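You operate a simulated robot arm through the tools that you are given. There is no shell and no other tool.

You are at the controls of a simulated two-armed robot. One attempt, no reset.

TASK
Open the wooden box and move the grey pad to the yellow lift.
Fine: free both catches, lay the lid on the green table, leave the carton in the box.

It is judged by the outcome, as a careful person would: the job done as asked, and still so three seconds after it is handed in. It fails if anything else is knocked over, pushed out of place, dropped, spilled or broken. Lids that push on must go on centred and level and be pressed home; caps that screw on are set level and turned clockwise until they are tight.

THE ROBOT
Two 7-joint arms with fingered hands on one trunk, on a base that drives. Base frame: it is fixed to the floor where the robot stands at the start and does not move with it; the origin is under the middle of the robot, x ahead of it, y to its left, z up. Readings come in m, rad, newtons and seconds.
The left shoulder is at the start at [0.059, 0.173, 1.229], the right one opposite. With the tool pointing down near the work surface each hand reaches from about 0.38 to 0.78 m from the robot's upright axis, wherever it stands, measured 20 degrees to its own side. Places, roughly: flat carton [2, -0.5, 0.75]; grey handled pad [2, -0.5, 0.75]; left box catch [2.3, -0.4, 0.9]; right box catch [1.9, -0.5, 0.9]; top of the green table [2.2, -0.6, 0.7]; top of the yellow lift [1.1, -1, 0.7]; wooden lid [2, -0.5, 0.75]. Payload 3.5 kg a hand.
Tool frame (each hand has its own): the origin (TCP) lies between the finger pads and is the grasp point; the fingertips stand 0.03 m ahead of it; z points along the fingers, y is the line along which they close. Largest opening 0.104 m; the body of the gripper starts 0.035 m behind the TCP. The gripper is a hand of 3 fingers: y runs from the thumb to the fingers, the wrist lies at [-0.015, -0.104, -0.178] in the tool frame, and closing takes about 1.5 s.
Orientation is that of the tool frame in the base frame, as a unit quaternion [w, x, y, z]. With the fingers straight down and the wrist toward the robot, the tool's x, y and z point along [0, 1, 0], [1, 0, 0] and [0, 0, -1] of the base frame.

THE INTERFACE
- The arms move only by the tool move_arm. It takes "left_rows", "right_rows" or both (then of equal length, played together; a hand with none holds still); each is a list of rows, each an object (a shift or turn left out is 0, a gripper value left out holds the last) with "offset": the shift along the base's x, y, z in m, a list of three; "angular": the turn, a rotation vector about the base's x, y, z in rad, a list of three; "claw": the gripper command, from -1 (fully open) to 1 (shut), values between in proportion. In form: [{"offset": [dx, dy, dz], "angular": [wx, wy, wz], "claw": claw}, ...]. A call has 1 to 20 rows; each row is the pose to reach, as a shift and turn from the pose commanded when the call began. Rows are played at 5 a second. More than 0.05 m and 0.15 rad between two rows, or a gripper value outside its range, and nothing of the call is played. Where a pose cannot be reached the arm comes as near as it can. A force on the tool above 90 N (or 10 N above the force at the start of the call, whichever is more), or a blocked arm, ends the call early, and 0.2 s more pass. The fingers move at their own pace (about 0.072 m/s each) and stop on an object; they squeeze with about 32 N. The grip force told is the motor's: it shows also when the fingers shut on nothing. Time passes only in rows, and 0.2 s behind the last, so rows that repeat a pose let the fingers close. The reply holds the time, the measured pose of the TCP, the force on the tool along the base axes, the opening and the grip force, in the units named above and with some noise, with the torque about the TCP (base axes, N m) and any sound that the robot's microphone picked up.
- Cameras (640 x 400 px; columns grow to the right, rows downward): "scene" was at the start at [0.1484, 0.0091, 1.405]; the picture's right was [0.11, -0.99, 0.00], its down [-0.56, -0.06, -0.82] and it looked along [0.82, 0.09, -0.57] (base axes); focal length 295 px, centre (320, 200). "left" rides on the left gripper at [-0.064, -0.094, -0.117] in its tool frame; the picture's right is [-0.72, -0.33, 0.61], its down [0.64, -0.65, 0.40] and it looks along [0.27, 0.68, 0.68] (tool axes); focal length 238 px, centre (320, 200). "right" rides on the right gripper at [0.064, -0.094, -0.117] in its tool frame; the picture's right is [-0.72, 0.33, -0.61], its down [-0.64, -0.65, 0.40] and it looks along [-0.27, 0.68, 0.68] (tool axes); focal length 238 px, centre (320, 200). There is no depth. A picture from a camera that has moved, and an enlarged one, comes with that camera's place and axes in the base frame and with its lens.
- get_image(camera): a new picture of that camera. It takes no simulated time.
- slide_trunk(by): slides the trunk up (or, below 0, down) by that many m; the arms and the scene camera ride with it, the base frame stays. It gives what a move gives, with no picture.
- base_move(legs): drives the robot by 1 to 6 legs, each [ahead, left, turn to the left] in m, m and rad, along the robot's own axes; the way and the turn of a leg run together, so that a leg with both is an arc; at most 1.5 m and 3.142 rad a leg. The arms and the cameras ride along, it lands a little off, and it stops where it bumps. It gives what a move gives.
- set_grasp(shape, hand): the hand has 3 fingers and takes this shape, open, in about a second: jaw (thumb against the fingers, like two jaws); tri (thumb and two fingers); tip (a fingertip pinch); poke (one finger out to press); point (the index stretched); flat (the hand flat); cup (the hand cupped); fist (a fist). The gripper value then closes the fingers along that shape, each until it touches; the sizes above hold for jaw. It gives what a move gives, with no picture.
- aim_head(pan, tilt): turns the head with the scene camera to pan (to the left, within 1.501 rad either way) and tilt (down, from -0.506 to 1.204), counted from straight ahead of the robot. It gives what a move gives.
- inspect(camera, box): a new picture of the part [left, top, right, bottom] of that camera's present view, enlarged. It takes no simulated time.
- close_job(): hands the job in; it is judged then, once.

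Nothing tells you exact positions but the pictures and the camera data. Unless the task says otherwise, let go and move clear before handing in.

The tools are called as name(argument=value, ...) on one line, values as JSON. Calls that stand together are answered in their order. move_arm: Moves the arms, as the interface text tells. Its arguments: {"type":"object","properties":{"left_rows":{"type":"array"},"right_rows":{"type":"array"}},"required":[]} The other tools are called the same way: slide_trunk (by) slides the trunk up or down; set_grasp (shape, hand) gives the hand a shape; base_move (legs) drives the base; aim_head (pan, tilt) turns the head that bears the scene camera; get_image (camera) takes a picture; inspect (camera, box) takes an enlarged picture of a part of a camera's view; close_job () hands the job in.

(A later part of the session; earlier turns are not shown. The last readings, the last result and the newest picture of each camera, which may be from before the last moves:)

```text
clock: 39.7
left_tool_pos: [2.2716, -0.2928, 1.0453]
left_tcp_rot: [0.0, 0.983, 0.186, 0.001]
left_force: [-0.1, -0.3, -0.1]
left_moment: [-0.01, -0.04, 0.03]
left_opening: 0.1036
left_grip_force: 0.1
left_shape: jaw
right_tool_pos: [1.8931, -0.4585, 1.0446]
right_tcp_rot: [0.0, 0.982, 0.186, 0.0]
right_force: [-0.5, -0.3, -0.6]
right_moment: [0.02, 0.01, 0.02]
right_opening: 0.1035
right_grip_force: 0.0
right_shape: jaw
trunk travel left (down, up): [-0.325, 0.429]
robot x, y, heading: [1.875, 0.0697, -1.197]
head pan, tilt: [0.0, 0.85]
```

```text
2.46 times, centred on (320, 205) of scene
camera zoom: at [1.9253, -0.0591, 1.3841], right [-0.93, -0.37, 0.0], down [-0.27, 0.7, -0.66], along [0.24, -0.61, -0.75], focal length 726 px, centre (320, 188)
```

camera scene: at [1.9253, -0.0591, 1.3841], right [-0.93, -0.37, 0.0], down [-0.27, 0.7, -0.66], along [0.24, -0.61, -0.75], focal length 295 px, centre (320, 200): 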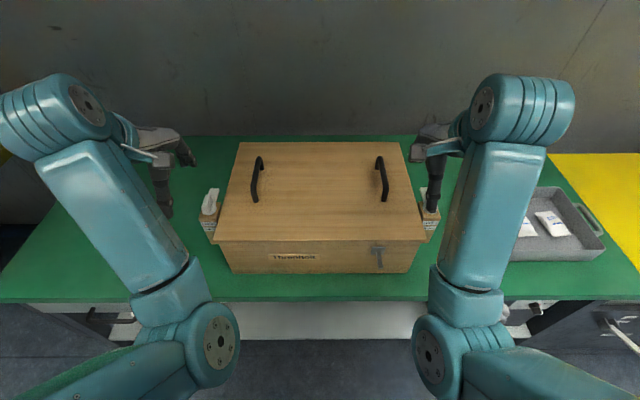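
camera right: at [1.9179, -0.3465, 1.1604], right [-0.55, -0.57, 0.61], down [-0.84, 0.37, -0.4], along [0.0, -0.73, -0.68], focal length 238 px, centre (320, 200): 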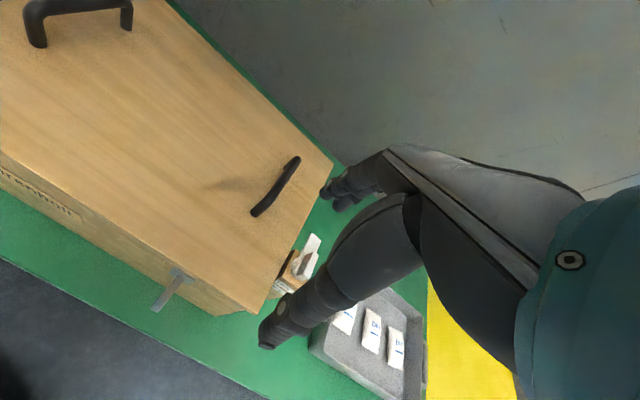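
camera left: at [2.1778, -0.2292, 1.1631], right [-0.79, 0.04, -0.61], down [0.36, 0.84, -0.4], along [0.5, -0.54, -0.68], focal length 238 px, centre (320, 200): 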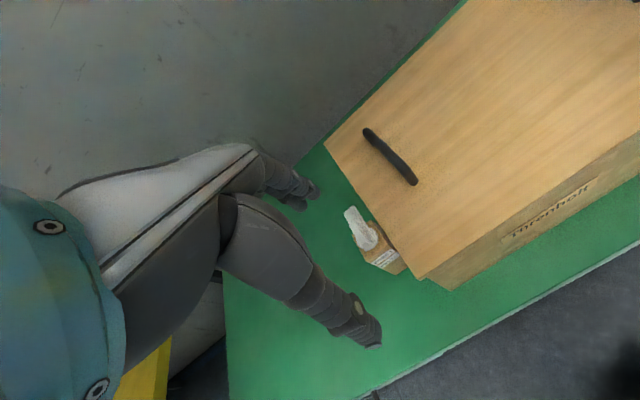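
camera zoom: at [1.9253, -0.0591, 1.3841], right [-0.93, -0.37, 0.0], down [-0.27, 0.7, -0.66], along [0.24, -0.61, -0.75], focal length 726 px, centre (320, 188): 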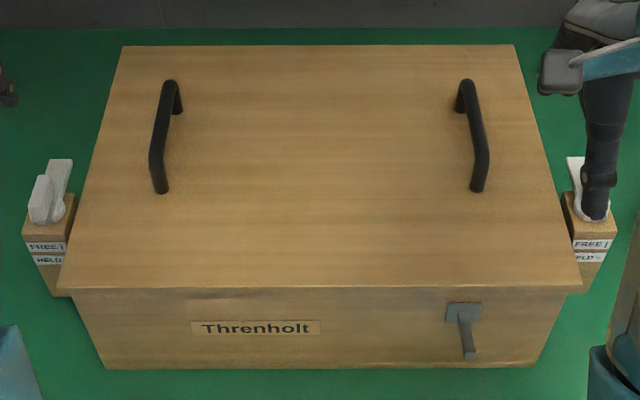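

Both catches now show FREE, in line with the box sides. Next I'll turn each hand 90° so its fingers close across a lid handle, and hover over the handles.

move_arm(right_rows=[{"offset": [0.0074, -0.0114, 0], "angular": [0, 0, 0.1428]}, {"offset": [0.0148, -0.0228, 0], "angular": [0, 0, 0.2856]}, {"offset": [0.0222, -0.0342, 0], "angular": [0, 0, 0.4284]}, {"offset": [0.0296, -0.0456, 0], "angular": [0, 0, 0.5712]}, {"offset": [0.037, -0.057, 0], "angular": [0, 0, 0.714]}, {"offset": [0.0444, -0.0685, 0], "angular": [0, 0, 0.8568]}, {"offset": [0.0518, -0.0799, 0], "angular": [0, 0, 0.9996]}, {"offset": [0.0592, -0.0913, 0], "angular": [0, 0, 1.1424]}, {"offset": [0.0666, -0.1027, 0], "angular": [0, 0, 1.2852]}, {"offset": [0.074, -0.1141, 0], "angular": [0, 0, 1.428]}, {"offset": [0.0815, -0.1255, 0], "angular": [0, 0, 1.5708]}, {"offset": [0.0815, -0.1255, 0], "angular": [0, 0, 1.5708]}], left_rows=[{"offset": [-0.0017, -0.0165, 0], "angular": [0, 0, -0.1428]}, {"offset": [-0.0034, -0.033, 0], "angular": [0, 0, -0.2856]}, {"offset": [-0.0051, -0.0495, 0], "angular": [0, 0, -0.4284]}, {"offset": [-0.0068, -0.066, 0], "angular": [0, 0, -0.5712]}, {"offset": [-0.0085, -0.0825, 0], "angular": [0, 0, -0.714]}, {"offset": [-0.0103, -0.099, 0], "angular": [0, 0, -0.8568]}, {"offset": [-0.012, -0.1155, 0], "angular": [0, 0, -0.9996]}, {"offset": [-0.0137, -0.132, 0], "angular": [0, 0, -1.1424]}, {"offset": [-0.0154, -0.1485, 0], "angular": [0, 0, -1.2852]}, {"offset": [-0.0171, -0.165, 0], "angular": [0, 0, -1.428]}, {"offset": [-0.0189, -0.182, 0], "angular": [0, 0, -1.5708]}, {"offset": [-0.0189, -0.182, 0], "angular": [0, 0, -1.5708]}])

get_image(camera="scene")

get_image(camera="right")

get_image(camera="left")

inspect(camera="scene", box=[190, 100, 450, 250])

```text
clock: 42.3
left_tool_pos: [2.2489, -0.4545, 1.0437]
left_tcp_rot: [0.0, 0.827, -0.563, 0.0]
left_force: [0.7, -0.3, -0.6]
left_moment: [-0.05, 0.03, -0.02]
left_opening: 0.1037
left_grip_force: 0.0
left_shape: jaw
left hand out of reach, approached as far as the arm can: row 11, 12
right_tool_pos: [1.9671, -0.5661, 1.0425]
right_tcp_rot: [0.0, 0.563, 0.827, -0.001]
right_force: [-0.4, 0.4, -1.0]
right_moment: [-0.01, -0.02, 0.02]
right_opening: 0.1039
right_grip_force: 0.1
right_shape: jaw
right hand out of reach, approached as far as the arm can: row 11, 12
trunk travel left (down, up): [-0.325, 0.429]
robot x, y, heading: [1.8737, 0.0734, -1.197]
head pan, tilt: [0.0, 0.85]
```

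```text
taken
camera scene: at [1.9274, -0.0577, 1.3841], right [-0.93, -0.37, 0.0], down [-0.28, 0.7, -0.66], along [0.24, -0.61, -0.75], focal length 295 px, centre (320, 200)
```

scene: 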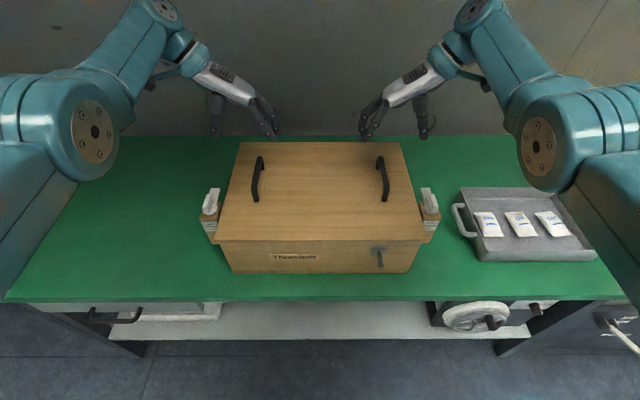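

```text
taken
camera right: at [1.8563, -0.5405, 1.1585], right [0.57, -0.55, 0.61], down [-0.37, -0.84, -0.4], along [0.73, 0.0, -0.68], focal length 238 px, centre (320, 200)
```

right: 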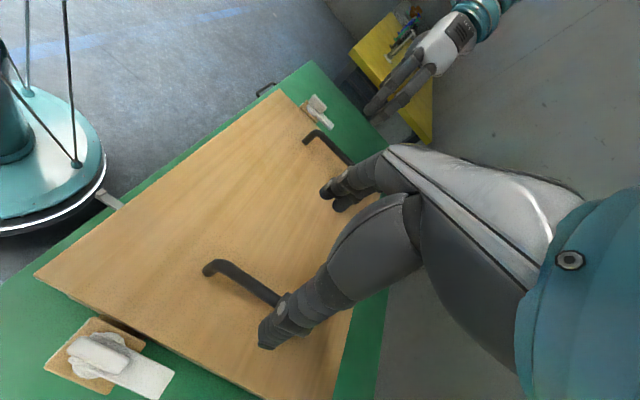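

```text
taken
camera left: at [2.3127, -0.361, 1.1618], right [0.04, 0.79, -0.62], down [0.84, -0.36, -0.4], along [-0.54, -0.5, -0.68], focal length 238 px, centre (320, 200)
```

left: 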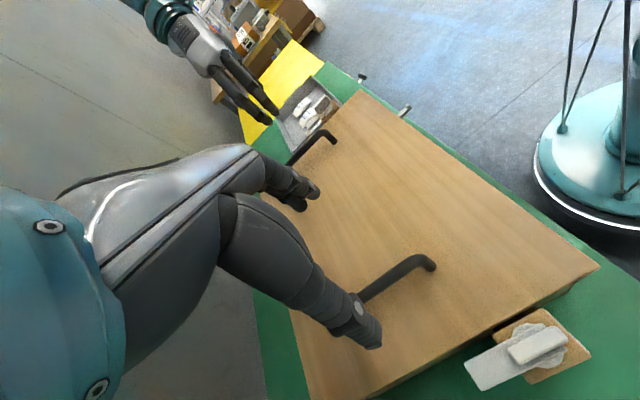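

```text
2.46 times, centred on (320, 175) of scene
camera zoom: at [1.9274, -0.0577, 1.3841], right [-0.93, -0.37, 0.0], down [-0.28, 0.7, -0.66], along [0.24, -0.61, -0.75], focal length 726 px, centre (320, 262)
```

zoom: 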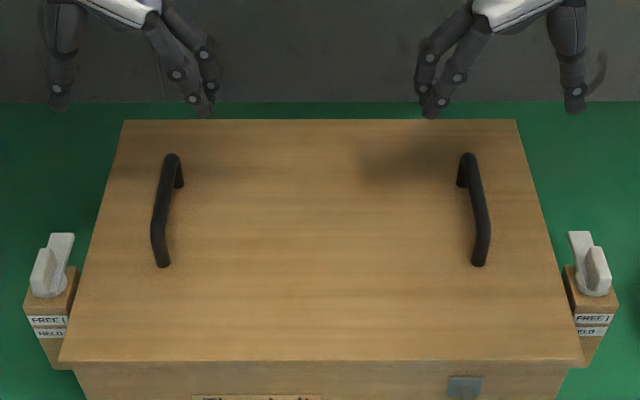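

The reach falls just short, but my round base still has clear room before the table. I'll drive 0.07 m closer.

base_move(legs=[[0.07, 0, 0]])

get_image(camera="scene")

inspect(camera="scene", box=[190, 100, 450, 280])

get_image(camera="right")

get_image(camera="left")

```text
clock: 43.4
left_tool_pos: [2.274, -0.5219, 1.0432]
left_tcp_rot: [-0.001, 0.827, -0.563, 0.0]
left_force: [0.5, 0.6, 0.7]
left_moment: [0.03, 0.0, -0.02]
left_opening: 0.1036
left_grip_force: 0.1
left_shape: jaw
right_tool_pos: [1.9926, -0.6321, 1.0413]
right_tcp_rot: [-0.001, 0.563, 0.827, -0.001]
right_force: [0.5, 0.1, 0.2]
right_moment: [0.02, 0.01, 0.0]
right_opening: 0.1039
right_grip_force: 0.0
right_shape: jaw
trunk travel left (down, up): [-0.325, 0.429]
robot x, y, heading: [1.9012, 0.0067, -1.189]
head pan, tilt: [0.0, 0.85]
```

```text
taken
camera scene: at [1.9528, -0.1246, 1.384], right [-0.93, -0.37, 0.0], down [-0.28, 0.7, -0.66], along [0.24, -0.61, -0.75], focal length 295 px, centre (320, 200)
```

scene: 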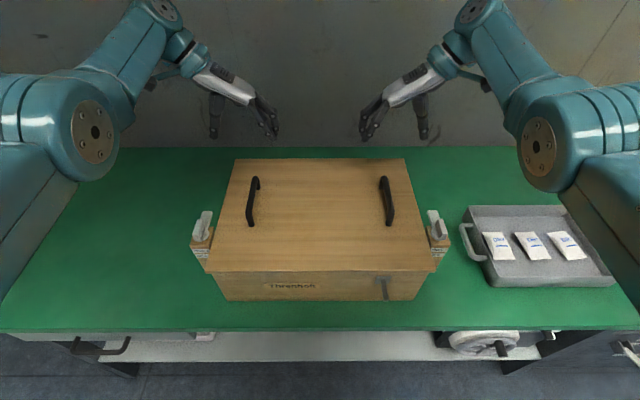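

```text
2.22 times, centred on (320, 190) of scene
camera zoom: at [1.9528, -0.1246, 1.384], right [-0.93, -0.37, 0.0], down [-0.28, 0.7, -0.66], along [0.24, -0.61, -0.75], focal length 656 px, centre (320, 222)
```

zoom: 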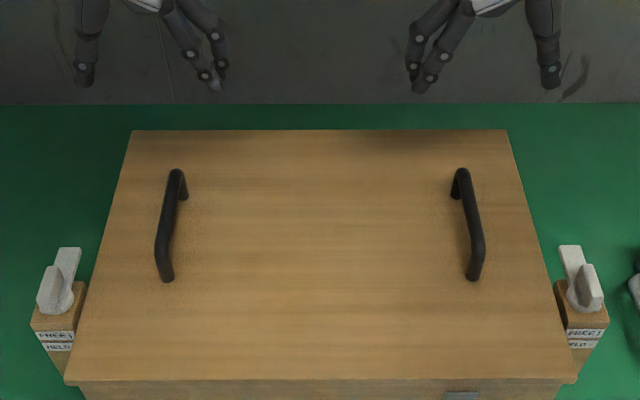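

```text
taken
camera right: at [1.8814, -0.6072, 1.1576], right [0.57, -0.55, 0.61], down [-0.37, -0.84, -0.4], along [0.73, 0.0, -0.68], focal length 238 px, centre (320, 200)
```

right: 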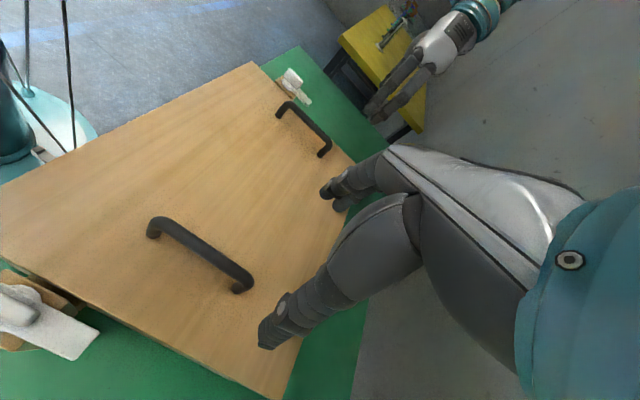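

```text
taken
camera left: at [2.338, -0.4277, 1.1611], right [0.04, 0.79, -0.61], down [0.84, -0.36, -0.4], along [-0.54, -0.5, -0.68], focal length 238 px, centre (320, 200)
```

left: 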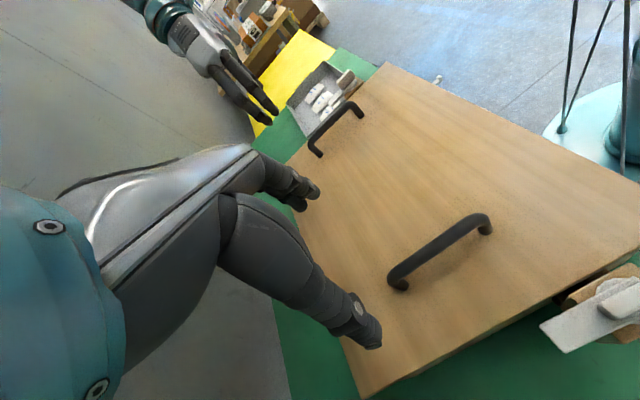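

The handles triangulate to fwd ≈0.578 m, ±0.151 m to either side, with the bar around z 0.905. I'll shift the hands directly over them and verify before descending.

move_arm(right_rows=[{"offset": [-0.008, 0.023, 0]}, {"offset": [-0.0167, 0.0461, 0]}, {"offset": [-0.0167, 0.0461, 0]}], left_rows=[{"offset": [-0.009, 0.024, 0]}, {"offset": [-0.0176, 0.0479, 0]}, {"offset": [-0.0176, 0.0479, 0]}])

get_image(camera="right")

get_image(camera="left")

inspect(camera="scene", box=[190, 100, 450, 280])

```text
clock: 44.2
left_tool_pos: [2.2558, -0.4719, 1.043]
left_tcp_rot: [-0.001, 0.826, -0.563, 0.0]
left_force: [0.8, 0.1, -0.5]
left_moment: [0.03, 0.0, -0.03]
left_opening: 0.1038
left_grip_force: 0.2
left_shape: jaw
right_tool_pos: [1.975, -0.5837, 1.0425]
right_tcp_rot: [-0.001, 0.563, 0.827, 0.001]
right_force: [0.8, 0.4, -0.3]
right_moment: [0.0, 0.05, 0.0]
right_opening: 0.1039
right_grip_force: 0.1
right_shape: jaw
trunk travel left (down, up): [-0.325, 0.429]
robot x, y, heading: [1.8989, 0.0029, -1.199]
head pan, tilt: [0.0, 0.85]
```

```text
taken
camera right: at [1.8651, -0.5592, 1.158], right [0.57, -0.55, 0.61], down [-0.37, -0.83, -0.4], along [0.73, 0.0, -0.68], focal length 238 px, centre (320, 200)
```

right: 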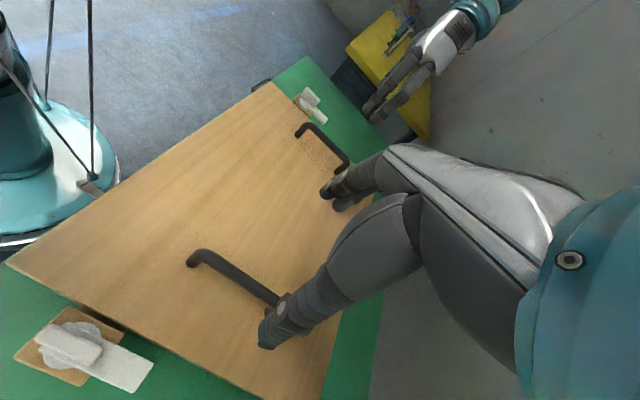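

```text
taken
camera left: at [2.32, -0.3783, 1.1619], right [0.04, 0.79, -0.61], down [0.84, -0.36, -0.4], along [-0.54, -0.5, -0.68], focal length 238 px, centre (320, 200)
```

left: 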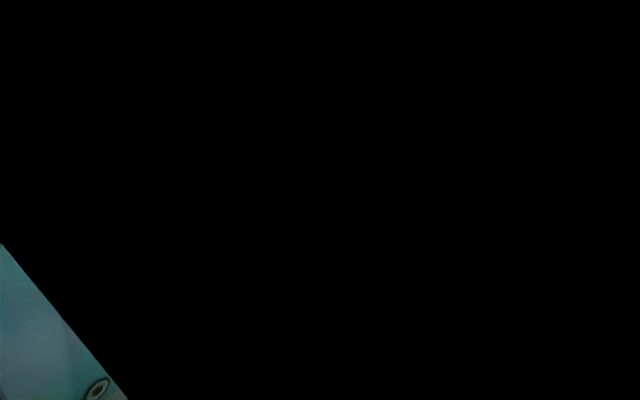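

```text
2.22 times, centred on (320, 190) of scene
camera zoom: at [1.9525, -0.1238, 1.3841], right [-0.93, -0.37, 0.0], down [-0.28, 0.7, -0.66], along [0.24, -0.61, -0.75], focal length 656 px, centre (320, 222)
```

zoom: 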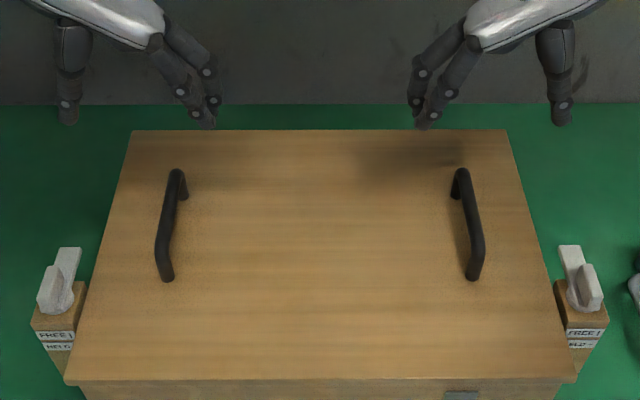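

The left camera came back black, so I'll retake it.

get_image(camera="left")

get_image(camera="scene")

```text
taken
camera left: at [2.32, -0.3783, 1.1619], right [0.04, 0.79, -0.61], down [0.84, -0.36, -0.4], along [-0.54, -0.5, -0.68], focal length 238 px, centre (320, 200)
```

left: 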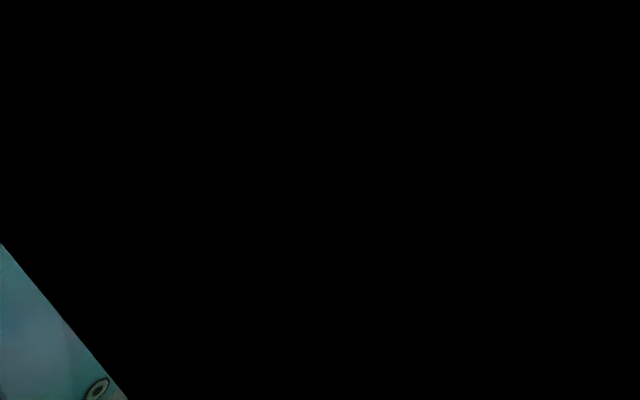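

```text
taken
camera scene: at [1.9525, -0.1238, 1.3841], right [-0.93, -0.37, 0.0], down [-0.28, 0.7, -0.66], along [0.24, -0.61, -0.75], focal length 295 px, centre (320, 200)
```

scene: 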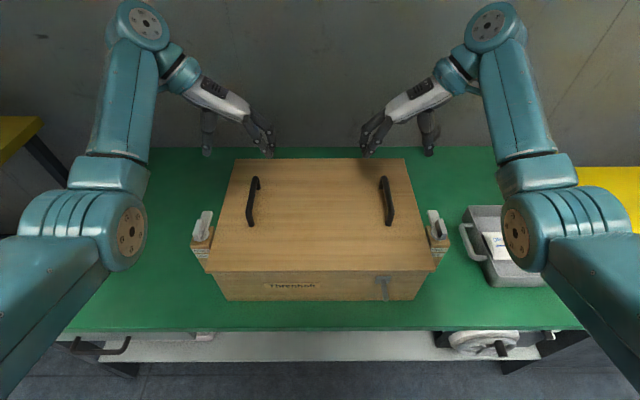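

The left camera view is blocked by its own wrist, but by the pose readings both hands are centred over the handles. I'll lower to the handles and check before closing.

move_arm(right_rows=[{"offset": [0.0, 0.0, -0.04]}, {"offset": [0, 0, -0.08]}, {"offset": [0, 0, -0.11]}, {"offset": [0, 0, -0.13]}, {"offset": [0, 0, -0.139]}, {"offset": [0, 0, -0.139]}], left_rows=[{"offset": [0.0, 0.0, -0.04]}, {"offset": [0, 0, -0.08]}, {"offset": [0, 0, -0.11]}, {"offset": [0, 0, -0.13]}, {"offset": [0, 0, -0.139]}, {"offset": [0, 0, -0.139]}])

get_image(camera="right")

get_image(camera="left")

inspect(camera="scene", box=[190, 100, 450, 280])

```text
clock: 45.6
left_tool_pos: [2.2547, -0.4726, 0.9038]
left_tcp_rot: [-0.001, 0.826, -0.563, 0.0]
left_force: [0.3, -0.5, 0.8]
left_moment: [0.01, 0.04, -0.04]
left_opening: 0.1039
left_grip_force: 0.1
left_shape: jaw
right_tool_pos: [1.9762, -0.5841, 0.9032]
right_tcp_rot: [0.0, 0.563, 0.827, -0.001]
right_force: [0.3, 0.3, 0.2]
right_moment: [0.0, 0.01, -0.02]
right_opening: 0.1038
right_grip_force: 0.0
right_shape: jaw
trunk travel left (down, up): [-0.325, 0.429]
robot x, y, heading: [1.9022, 0.0065, -1.193]
head pan, tilt: [0.0, 0.85]
```

```text
taken
camera right: at [1.8644, -0.5594, 1.019], right [0.57, -0.55, 0.61], down [-0.37, -0.84, -0.4], along [0.73, 0.0, -0.68], focal length 238 px, centre (320, 200)
```

right: 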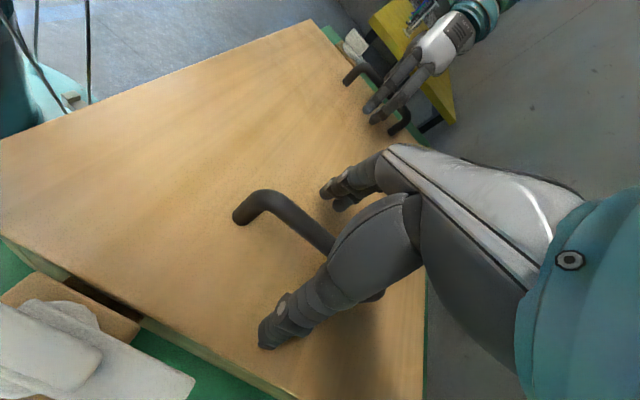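

```text
taken
camera left: at [2.3203, -0.3789, 1.0216], right [0.04, 0.79, -0.61], down [0.84, -0.36, -0.4], along [-0.54, -0.5, -0.68], focal length 238 px, centre (320, 200)
```

left: 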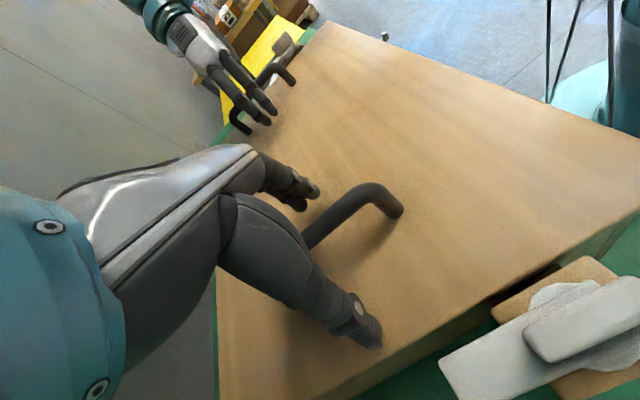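

```text
2.22 times, centred on (320, 190) of scene
camera zoom: at [1.9524, -0.1235, 1.3841], right [-0.93, -0.37, 0.0], down [-0.28, 0.7, -0.66], along [0.24, -0.61, -0.75], focal length 656 px, centre (320, 222)
```

zoom: 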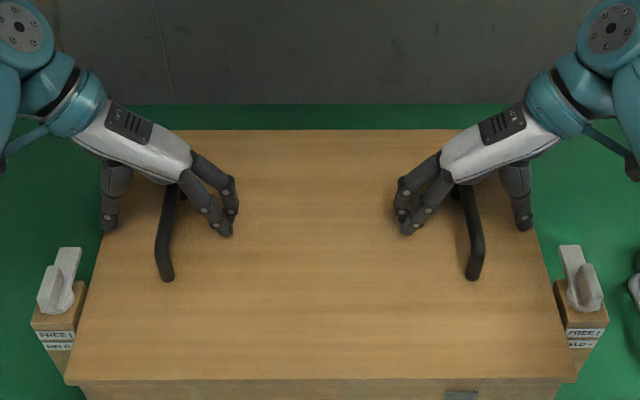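

The fingers straddle both handles but sit slightly toward the far end. I'll shift 12 mm back toward me and then close.

move_arm(right_rows=[{"offset": [-0.0045, 0.0112, 0]}, {"offset": [-0.0045, 0.0112, 0], "claw": 0}, {"offset": [-0.0045, 0.0112, 0], "claw": 0.5}, {"offset": [-0.0045, 0.0112, 0], "claw": 1}, {"offset": [-0.0045, 0.0112, 0], "claw": 1}, {"offset": [-0.0045, 0.0112, 0], "claw": 1}, {"offset": [-0.0045, 0.0112, 0], "claw": 1}, {"offset": [-0.0045, 0.0112, 0], "claw": 1}, {"offset": [-0.0045, 0.0112, 0], "claw": 1}], left_rows=[{"offset": [-0.0045, 0.0112, 0]}, {"offset": [-0.0045, 0.0112, 0], "claw": 0}, {"offset": [-0.0045, 0.0112, 0], "claw": 0.5}, {"offset": [-0.0045, 0.0112, 0], "claw": 1}, {"offset": [-0.0045, 0.0112, 0], "claw": 1}, {"offset": [-0.0045, 0.0112, 0], "claw": 1}, {"offset": [-0.0045, 0.0112, 0], "claw": 1}, {"offset": [-0.0045, 0.0112, 0], "claw": 1}, {"offset": [-0.0045, 0.0112, 0], "claw": 1}])

get_image(camera="right")

get_image(camera="left")

inspect(camera="scene", box=[190, 100, 450, 280])

```text
clock: 47.6
left_tool_pos: [2.2536, -0.4637, 0.904]
left_tcp_rot: [-0.001, 0.827, -0.563, 0.0]
left_force: [4.2, 1.5, -0.2]
left_moment: [0.02, 0.02, -0.02]
left_opening: 0.0
left_grip_force: 32.3
left_shape: jaw
right_tool_pos: [1.9711, -0.5754, 0.9021]
right_tcp_rot: [-0.001, 0.563, 0.826, -0.001]
right_force: [-4.2, -1.7, -1.0]
right_moment: [-0.03, -0.06, -0.04]
right_opening: 0.0002
right_grip_force: 32.0
right_shape: jaw
trunk travel left (down, up): [-0.325, 0.429]
robot x, y, heading: [1.9007, 0.005, -1.197]
head pan, tilt: [0.0, 0.85]
```

```text
taken
camera right: at [1.8599, -0.5493, 1.0185], right [0.57, -0.55, 0.61], down [-0.37, -0.84, -0.4], along [0.73, 0.0, -0.68], focal length 238 px, centre (320, 200)
```

right: 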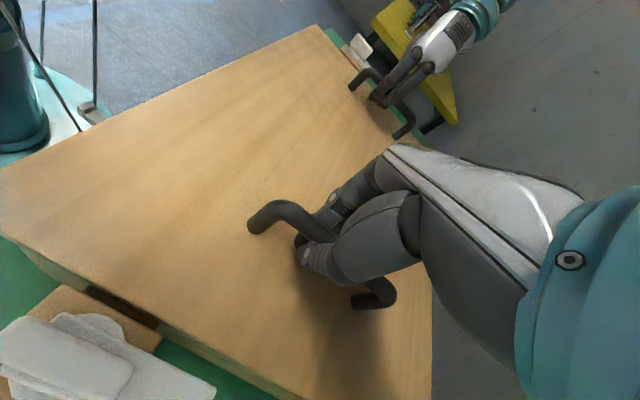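

```text
taken
camera left: at [2.3171, -0.3681, 1.0214], right [0.04, 0.79, -0.61], down [0.84, -0.36, -0.4], along [-0.54, -0.5, -0.68], focal length 238 px, centre (320, 200)
```

left: 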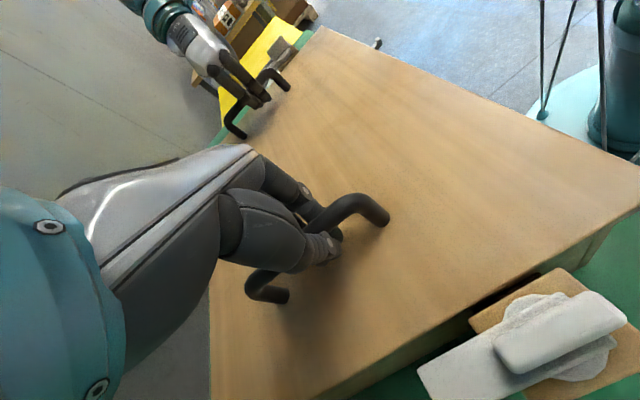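

```text
2.22 times, centred on (320, 190) of scene
camera zoom: at [1.9527, -0.1243, 1.384], right [-0.93, -0.37, 0.0], down [-0.28, 0.7, -0.66], along [0.24, -0.61, -0.75], focal length 656 px, centre (320, 222)
```

zoom: 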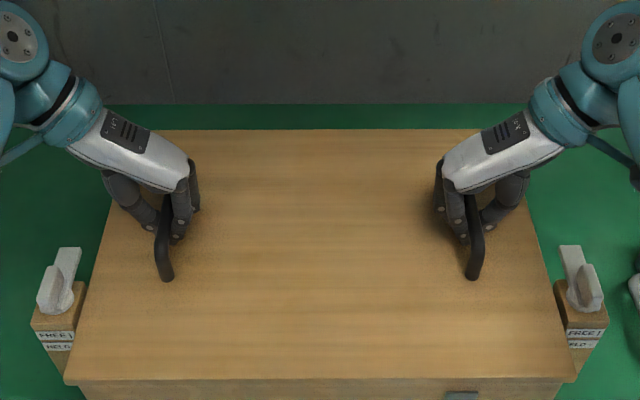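

The fingers have closed in a loop under each handle bar, caging them. I'll lift gently a few centimetres and check the load and level.

move_arm(right_rows=[{"offset": [0, 0, 0.01]}, {"offset": [0, 0, 0.02]}, {"offset": [0, 0, 0.03]}, {"offset": [0, 0, 0.04]}, {"offset": [0, 0, 0.05]}, {"offset": [0, 0, 0.05]}], left_rows=[{"offset": [0, 0, 0.01]}, {"offset": [0, 0, 0.02]}, {"offset": [0, 0, 0.03]}, {"offset": [0, 0, 0.04]}, {"offset": [0, 0, 0.05]}, {"offset": [0, 0, 0.05]}])

get_image(camera="scene")

get_image(camera="right")

```text
clock: 49.0
left_tool_pos: [2.2516, -0.4628, 0.9528]
left_tcp_rot: [0.001, 0.827, -0.562, 0.001]
left_force: [6.1, 2.7, -5.6]
left_moment: [0.08, -0.01, 0.0]
left_opening: 0.0
left_grip_force: 32.1
left_shape: jaw
right_tool_pos: [1.9705, -0.575, 0.9512]
right_tcp_rot: [-0.001, 0.563, 0.827, -0.001]
right_force: [-7.4, -3.5, -5.8]
right_moment: [0.04, -0.01, -0.04]
right_opening: 0.0
right_grip_force: 32.1
right_shape: jaw
trunk travel left (down, up): [-0.325, 0.429]
robot x, y, heading: [1.9017, 0.0105, -1.198]
head pan, tilt: [0.0, 0.85]
```

```text
taken
camera scene: at [1.9528, -0.1246, 1.384], right [-0.93, -0.37, 0.0], down [-0.28, 0.7, -0.66], along [0.24, -0.61, -0.75], focal length 295 px, centre (320, 200)
```

scene: 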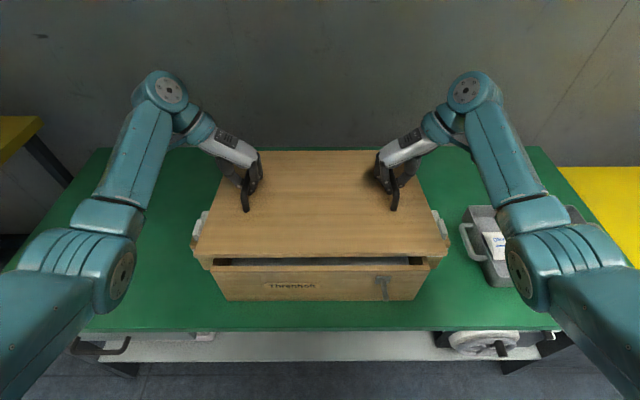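

```text
taken
camera right: at [1.8598, -0.5501, 1.0687], right [0.57, -0.55, 0.61], down [-0.37, -0.84, -0.4], along [0.73, 0.0, -0.68], focal length 238 px, centre (320, 200)
```

right: 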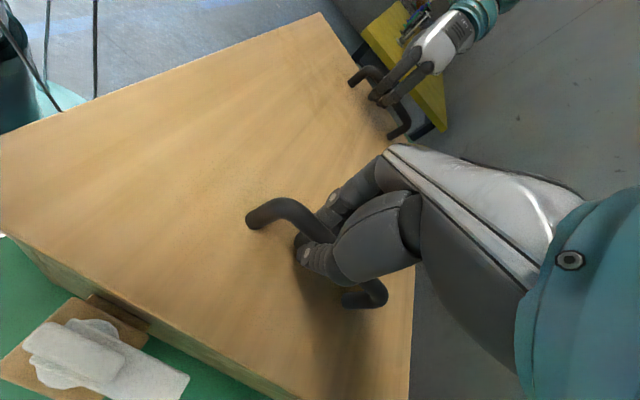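

The lid lifts level with about 6 N per hand. I'll raise it another 0.10 m so it clears the catches.

move_arm(right_rows=[{"offset": [0, 0, 0.02]}, {"offset": [0, 0, 0.04]}, {"offset": [0, 0, 0.06]}, {"offset": [0, 0, 0.08]}, {"offset": [0, 0, 0.1]}, {"offset": [0, 0, 0.1]}], left_rows=[{"offset": [0, 0, 0.02]}, {"offset": [0, 0, 0.04]}, {"offset": [0, 0, 0.06]}, {"offset": [0, 0, 0.08]}, {"offset": [0, 0, 0.1]}, {"offset": [0, 0, 0.1]}])

get_image(camera="scene")

aim_head(pan=0.7, tilt=0.8)

get_image(camera="scene")

```text
clock: 50.4
left_tool_pos: [2.2532, -0.463, 1.0543]
left_tcp_rot: [-0.001, 0.827, -0.562, -0.001]
left_force: [3.1, 1.8, -6.5]
left_moment: [0.08, 0.0, -0.02]
left_opening: 0.0001
left_grip_force: 32.1
left_shape: jaw
right_tool_pos: [1.9698, -0.5743, 1.0538]
right_tcp_rot: [0.0, 0.562, 0.827, -0.001]
right_force: [-2.6, -1.6, -5.5]
right_moment: [0.06, -0.01, -0.06]
right_opening: 0.0
right_grip_force: 31.9
right_shape: jaw
trunk travel left (down, up): [-0.325, 0.429]
robot x, y, heading: [1.9042, 0.0096, -1.198]
head pan, tilt: [0.0, 0.85]
```

```text
taken
camera scene: at [1.9528, -0.1247, 1.3839], right [-0.93, -0.37, 0.0], down [-0.28, 0.7, -0.66], along [0.24, -0.61, -0.75], focal length 295 px, centre (320, 200)
```

scene: 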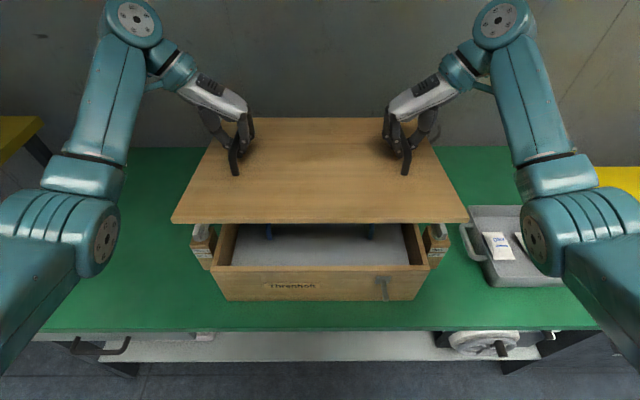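

```text
clock: 51.4
left_tool_pos: [2.2522, -0.4627, 1.0549]
left_tcp_rot: [-0.001, 0.827, -0.562, 0.0]
left_force: [3.5, 1.2, -5.5]
left_moment: [0.12, 0.02, -0.05]
left_opening: 0.0
left_grip_force: 32.0
left_shape: jaw
right_tool_pos: [1.9696, -0.5736, 1.054]
right_tcp_rot: [0.0, 0.562, 0.827, -0.001]
right_force: [-2.3, -1.4, -5.0]
right_moment: [0.05, -0.02, -0.05]
right_opening: 0.0
right_grip_force: 32.0
right_shape: jaw
trunk travel left (down, up): [-0.325, 0.429]
robot x, y, heading: [1.9016, 0.0066, -1.199]
head pan, tilt: [0.7, 0.799]
```

```text
taken
camera scene: at [1.995, -0.0902, 1.388], right [-0.48, -0.88, 0.0], down [-0.63, 0.34, -0.7], along [0.61, -0.33, -0.72], focal length 295 px, centre (320, 200)
```

scene: 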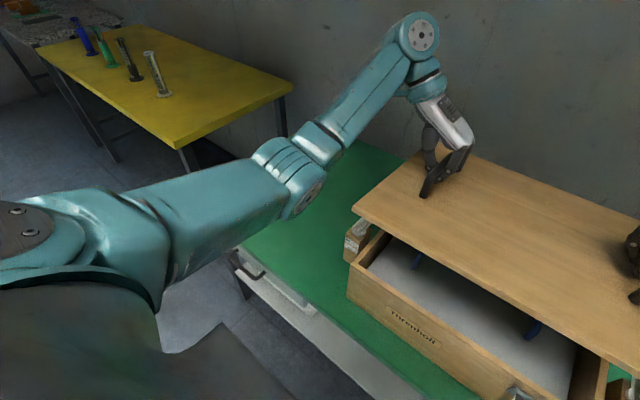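

The lid is up with the box open below it. There is roughly 0.52 m of free green table to the left of the box, so I'll drive sideways left 0.54 m carrying the lid.

base_move(legs=[[0, 0.27, 0], [0, 0.27, 0]])

get_image(camera="scene")

aim_head(pan=0.0, tilt=0.95)

get_image(camera="scene")

get_image(camera="right")

get_image(camera="left")

```text
clock: 54.8
left_tool_pos: [2.7516, -0.2684, 1.0542]
left_tcp_rot: [0.0, 0.826, -0.564, 0.0]
left_force: [1.9, 1.8, -6.1]
left_moment: [0.09, 0.01, -0.04]
left_opening: 0.0002
left_grip_force: 32.6
left_shape: jaw
right_tool_pos: [2.4682, -0.3779, 1.0522]
right_tcp_rot: [-0.001, 0.564, 0.826, -0.001]
right_force: [-2.1, -0.9, -5.8]
right_moment: [-0.01, -0.03, -0.07]
right_opening: 0.0001
right_grip_force: 31.5
right_shape: jaw
trunk travel left (down, up): [-0.325, 0.429]
robot x, y, heading: [2.4015, 0.2008, -1.2]
head pan, tilt: [0.7, 0.799]
```

```text
taken
camera scene: at [2.4958, 0.1052, 1.388], right [-0.48, -0.88, 0.0], down [-0.63, 0.34, -0.7], along [0.61, -0.33, -0.72], focal length 295 px, centre (320, 200)
```

scene: 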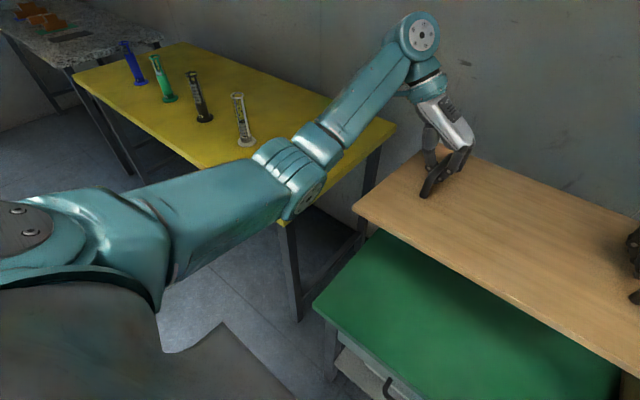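

```text
clock: 55.9
left_tool_pos: [2.751, -0.267, 1.0537]
left_tcp_rot: [0.0, 0.825, -0.564, 0.001]
left_force: [1.8, 1.4, -6.0]
left_moment: [0.09, -0.02, -0.04]
left_opening: 0.0001
left_grip_force: 31.7
left_shape: jaw
right_tool_pos: [2.4675, -0.379, 1.0532]
right_tcp_rot: [0.0, 0.565, 0.825, 0.0]
right_force: [-2.4, -0.4, -5.0]
right_moment: [0.02, -0.01, -0.08]
right_opening: 0.0
right_grip_force: 31.7
right_shape: jaw
trunk travel left (down, up): [-0.325, 0.429]
robot x, y, heading: [2.4017, 0.1994, -1.203]
head pan, tilt: [0.0, 0.949]
```

```text
taken
camera scene: at [2.4508, 0.0758, 1.3765], right [-0.93, -0.36, 0.0], down [-0.3, 0.76, -0.58], along [0.21, -0.54, -0.81], focal length 295 px, centre (320, 200)
```

scene: 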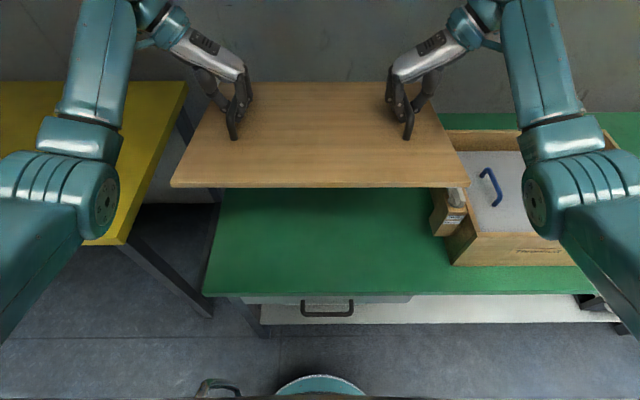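

```text
taken
camera right: at [2.3571, -0.3536, 1.1693], right [0.57, -0.55, 0.61], down [-0.38, -0.83, -0.4], along [0.73, 0.0, -0.68], focal length 238 px, centre (320, 200)
```

right: 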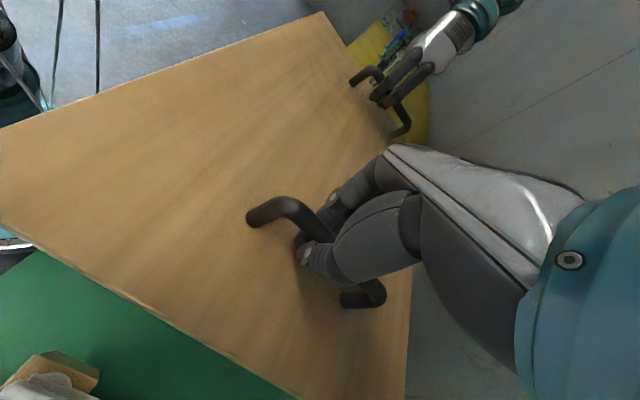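

```text
taken
camera left: at [2.8161, -0.1742, 1.1719], right [0.04, 0.79, -0.61], down [0.84, -0.36, -0.4], along [-0.54, -0.5, -0.68], focal length 238 px, centre (320, 200)
```

left: 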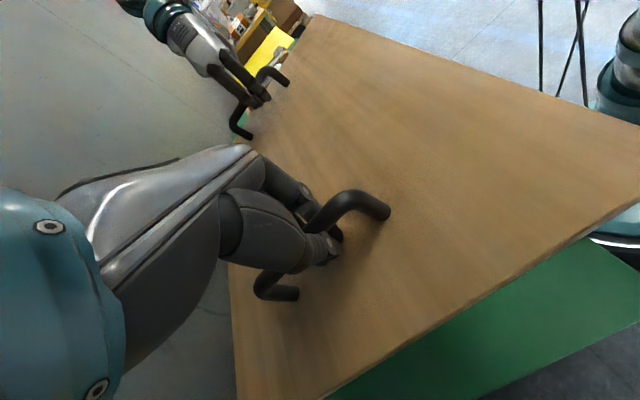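

The lid is over the free part of the table: the left edge is about 0.275 m to my left and the box catch about 0.235 m to my right, with the lid about 0.46 m wide. I'll shift 3 cm further left and lower partway, then check clearances.

move_arm(right_rows=[{"offset": [0.014, 0.0055, -0.0]}, {"offset": [0.028, 0.011, 0]}, {"offset": [0.028, 0.011, -0.025]}, {"offset": [0.028, 0.011, -0.05]}, {"offset": [0.028, 0.011, -0.075]}, {"offset": [0.028, 0.011, -0.1]}, {"offset": [0.028, 0.011, -0.12]}, {"offset": [0.028, 0.011, -0.12]}], left_rows=[{"offset": [0.014, 0.0055, -0.0]}, {"offset": [0.028, 0.011, 0]}, {"offset": [0.028, 0.011, -0.025]}, {"offset": [0.028, 0.011, -0.05]}, {"offset": [0.028, 0.011, -0.075]}, {"offset": [0.028, 0.011, -0.1]}, {"offset": [0.028, 0.011, -0.12]}, {"offset": [0.028, 0.011, -0.12]}])

get_image(camera="scene")

get_image(camera="right")

get_image(camera="left")

```text
clock: 57.7
left_tool_pos: [2.7783, -0.2563, 0.9324]
left_tcp_rot: [-0.001, 0.825, -0.564, 0.001]
left_force: [7.2, 2.3, -5.4]
left_moment: [0.1, 0.04, -0.04]
left_opening: 0.0
left_grip_force: 32.1
left_shape: jaw
right_tool_pos: [2.4961, -0.3675, 0.9336]
right_tcp_rot: [-0.001, 0.564, 0.826, -0.001]
right_force: [-7.3, -3.0, -5.6]
right_moment: [0.01, 0.01, -0.03]
right_opening: 0.0
right_grip_force: 31.5
right_shape: jaw
trunk travel left (down, up): [-0.325, 0.429]
robot x, y, heading: [2.4012, 0.2022, -1.2]
head pan, tilt: [0.0, 0.949]
```

```text
taken
camera scene: at [2.4507, 0.076, 1.3765], right [-0.93, -0.36, 0.0], down [-0.3, 0.76, -0.58], along [0.21, -0.54, -0.81], focal length 295 px, centre (320, 200)
```

scene: 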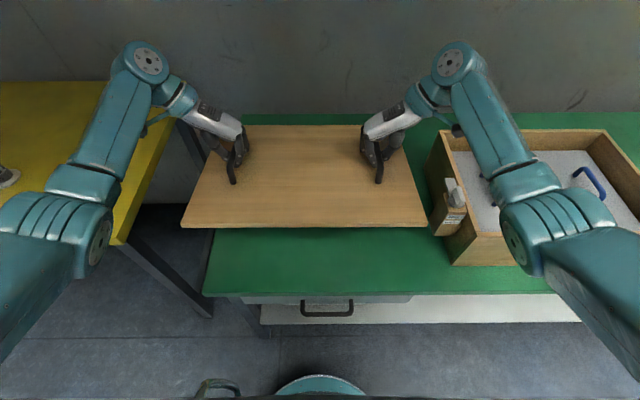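

```text
taken
camera right: at [2.385, -0.3418, 1.0497], right [0.57, -0.55, 0.61], down [-0.38, -0.83, -0.4], along [0.73, 0.0, -0.68], focal length 238 px, centre (320, 200)
```

right: 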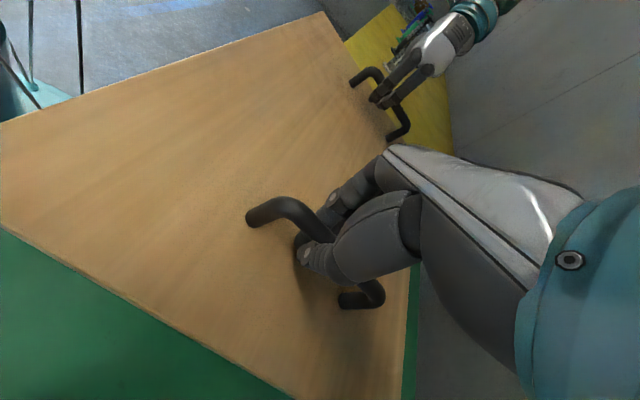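

```text
taken
camera left: at [2.8432, -0.1632, 1.0509], right [0.04, 0.79, -0.61], down [0.84, -0.36, -0.4], along [-0.54, -0.5, -0.68], focal length 238 px, centre (320, 200)
```

left: 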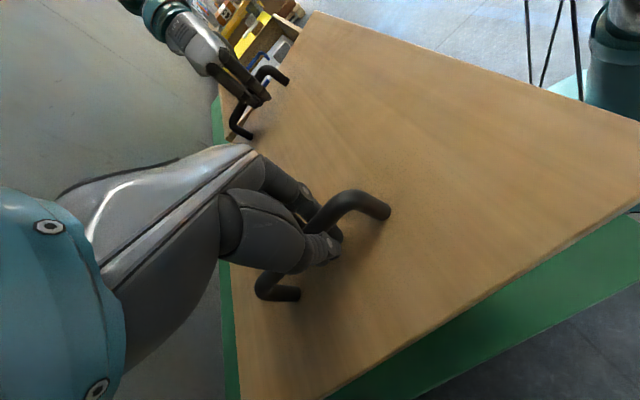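

The lid fits between the catch and the table's left edge. I'll lower another 0.11 m and check the arm and hand clearance near the box.

move_arm(right_rows=[{"offset": [0, 0, -0.02]}, {"offset": [0, 0, -0.04]}, {"offset": [0, 0, -0.06]}, {"offset": [0, 0, -0.08]}, {"offset": [0, 0, -0.1]}, {"offset": [0, 0, -0.11]}, {"offset": [0, 0, -0.11]}], left_rows=[{"offset": [0, 0, -0.02]}, {"offset": [0, 0, -0.04]}, {"offset": [0, 0, -0.06]}, {"offset": [0, 0, -0.08]}, {"offset": [0, 0, -0.1]}, {"offset": [0, 0, -0.11]}, {"offset": [0, 0, -0.11]}])

get_image(camera="scene")

get_image(camera="right")

get_image(camera="left")

```text
clock: 59.3
left_tool_pos: [2.7798, -0.2565, 0.824]
left_tcp_rot: [0.001, 0.825, -0.565, 0.0]
left_force: [-0.8, -0.4, -5.8]
left_moment: [0.08, 0.05, -0.04]
left_opening: 0.0
left_grip_force: 32.1
left_shape: jaw
right_tool_pos: [2.4952, -0.3698, 0.8238]
right_tcp_rot: [0.0, 0.564, 0.826, 0.0]
right_force: [0.8, -0.7, -4.7]
right_moment: [0.04, -0.02, -0.02]
right_opening: 0.0002
right_grip_force: 31.8
right_shape: jaw
trunk travel left (down, up): [-0.325, 0.429]
robot x, y, heading: [2.4022, 0.1985, -1.197]
head pan, tilt: [0.0, 0.949]
```

```text
taken
camera scene: at [2.4508, 0.0758, 1.3765], right [-0.93, -0.36, 0.0], down [-0.3, 0.76, -0.58], along [0.21, -0.54, -0.81], focal length 295 px, centre (320, 200)
```

scene: 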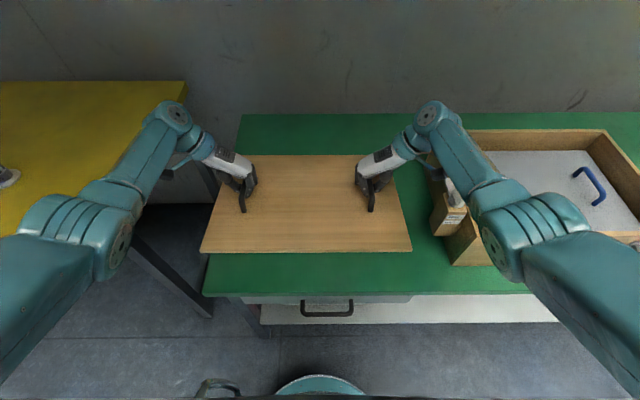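

```text
taken
camera right: at [2.3851, -0.3431, 0.94], right [0.57, -0.55, 0.61], down [-0.38, -0.83, -0.4], along [0.73, 0.0, -0.68], focal length 238 px, centre (320, 200)
```

right: 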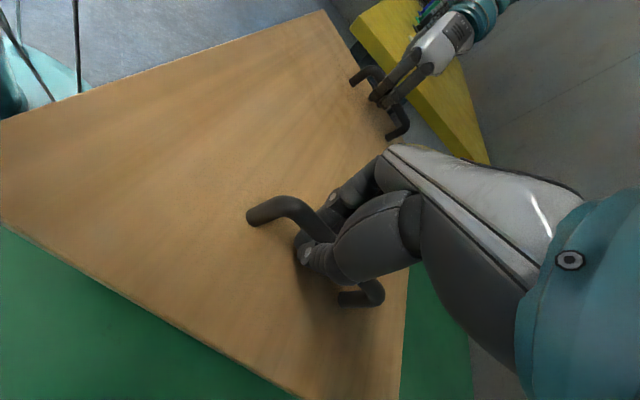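

```text
taken
camera left: at [2.8447, -0.163, 0.9417], right [0.04, 0.79, -0.61], down [0.84, -0.36, -0.4], along [-0.54, -0.5, -0.68], focal length 238 px, centre (320, 200)
```

left: 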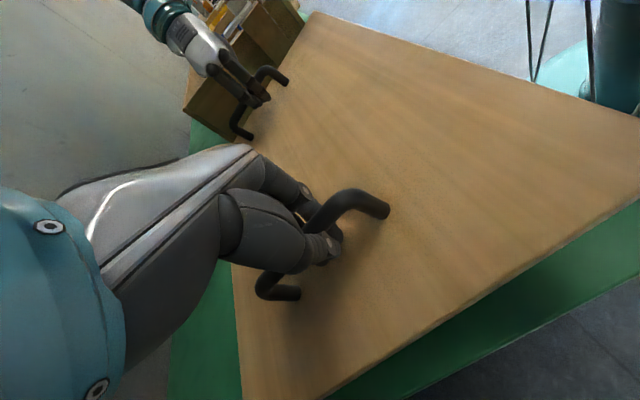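

Clearances look fine. I'll lower the last part in fine steps until the lid rests on the table and the load comes off.

move_arm(right_rows=[{"offset": [0, 0, -0.012]}, {"offset": [0, 0, -0.024]}, {"offset": [0, 0, -0.036]}, {"offset": [0, 0, -0.042]}, {"offset": [0, 0, -0.042]}], left_rows=[{"offset": [0, 0, -0.012]}, {"offset": [0, 0, -0.024]}, {"offset": [0, 0, -0.036]}, {"offset": [0, 0, -0.042]}, {"offset": [0, 0, -0.042]}])

get_image(camera="scene")

get_image(camera="left")

```text
clock: 60.5
left_tool_pos: [2.7776, -0.2532, 0.7826]
left_tcp_rot: [-0.001, 0.826, -0.563, 0.001]
left_force: [4.6, 1.3, -4.1]
left_moment: [0.01, -0.04, -0.02]
left_opening: 0.0001
left_grip_force: 32.0
left_shape: jaw
left hand out of reach, approached as far as the arm can: row 4, 5
right_tool_pos: [2.4936, -0.3646, 0.782]
right_tcp_rot: [0.0, 0.563, 0.826, -0.001]
right_force: [-2.7, -2.1, -4.8]
right_moment: [-0.02, 0.01, -0.04]
right_opening: 0.0
right_grip_force: 32.2
right_shape: jaw
trunk travel left (down, up): [-0.325, 0.429]
robot x, y, heading: [2.4051, 0.2041, -1.2]
head pan, tilt: [0.0, 0.949]
```

```text
taken
camera scene: at [2.4508, 0.0758, 1.3765], right [-0.93, -0.36, 0.0], down [-0.3, 0.76, -0.58], along [0.21, -0.54, -0.81], focal length 295 px, centre (320, 200)
```

scene: 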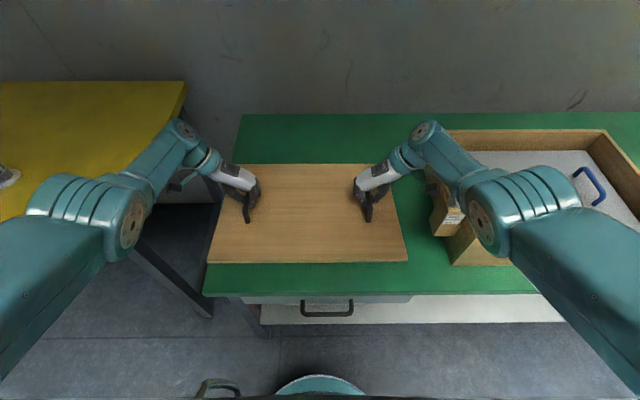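

```text
taken
camera left: at [2.8419, -0.1593, 0.9013], right [0.04, 0.79, -0.61], down [0.84, -0.36, -0.4], along [-0.54, -0.5, -0.68], focal length 238 px, centre (320, 200)
```

left: 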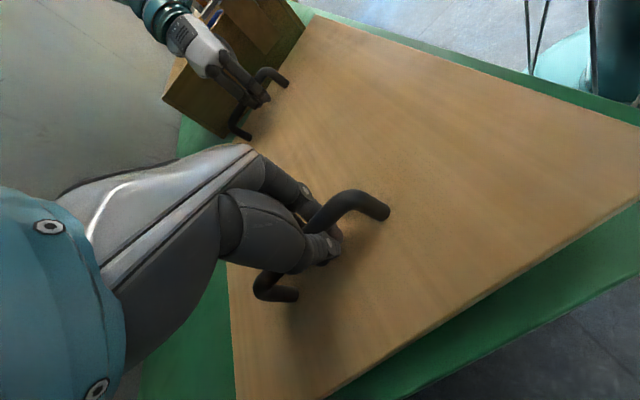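

The arms are near their low reach limit, so I'll use the trunk to lower the last couple of centimetres.

slide_trunk(by=-0.012)

inspect(camera="scene", box=[190, 100, 540, 320])

get_image(camera="right")

```text
clock: 61.1
left_tool_pos: [2.777, -0.2518, 0.7723]
left_tcp_rot: [-0.001, 0.826, -0.563, 0.001]
left_force: [4.2, 2.8, -4.8]
left_moment: [-0.02, -0.02, -0.01]
left_opening: 0.0001
left_grip_force: 32.3
left_shape: jaw
right_tool_pos: [2.4948, -0.3668, 0.7697]
right_tcp_rot: [0.001, 0.564, 0.826, -0.001]
right_force: [-3.2, -1.7, -3.6]
right_moment: [0.0, -0.05, -0.03]
right_opening: 0.0
right_grip_force: 32.8
right_shape: jaw
trunk travel left (down, up): [-0.313, 0.441]
robot x, y, heading: [2.4027, 0.2009, -1.202]
head pan, tilt: [0.0, 0.949]
```

```text
1.82 times, centred on (365, 210) of scene
camera zoom: at [2.4519, 0.0725, 1.3644], right [-0.93, -0.36, 0.0], down [-0.3, 0.76, -0.58], along [0.21, -0.54, -0.81], focal length 537 px, centre (238, 182)
```

zoom: 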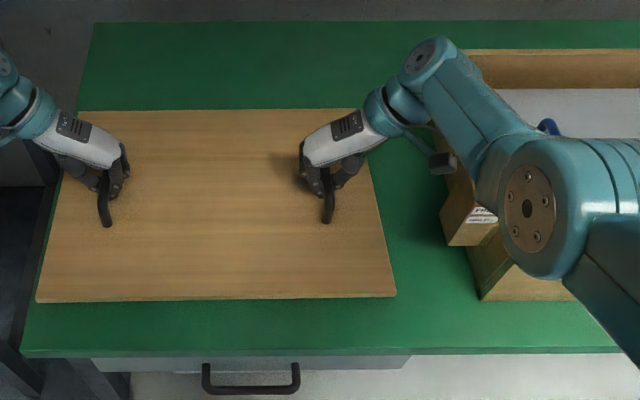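

```text
taken
camera right: at [2.3846, -0.3422, 0.8858], right [0.57, -0.55, 0.61], down [-0.38, -0.83, -0.4], along [0.73, 0.0, -0.68], focal length 238 px, centre (320, 200)
```

right: 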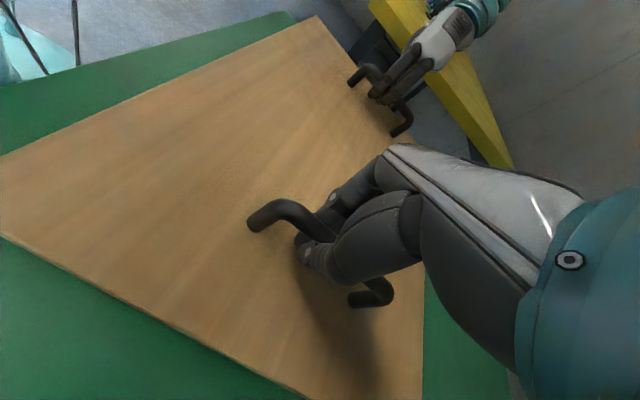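

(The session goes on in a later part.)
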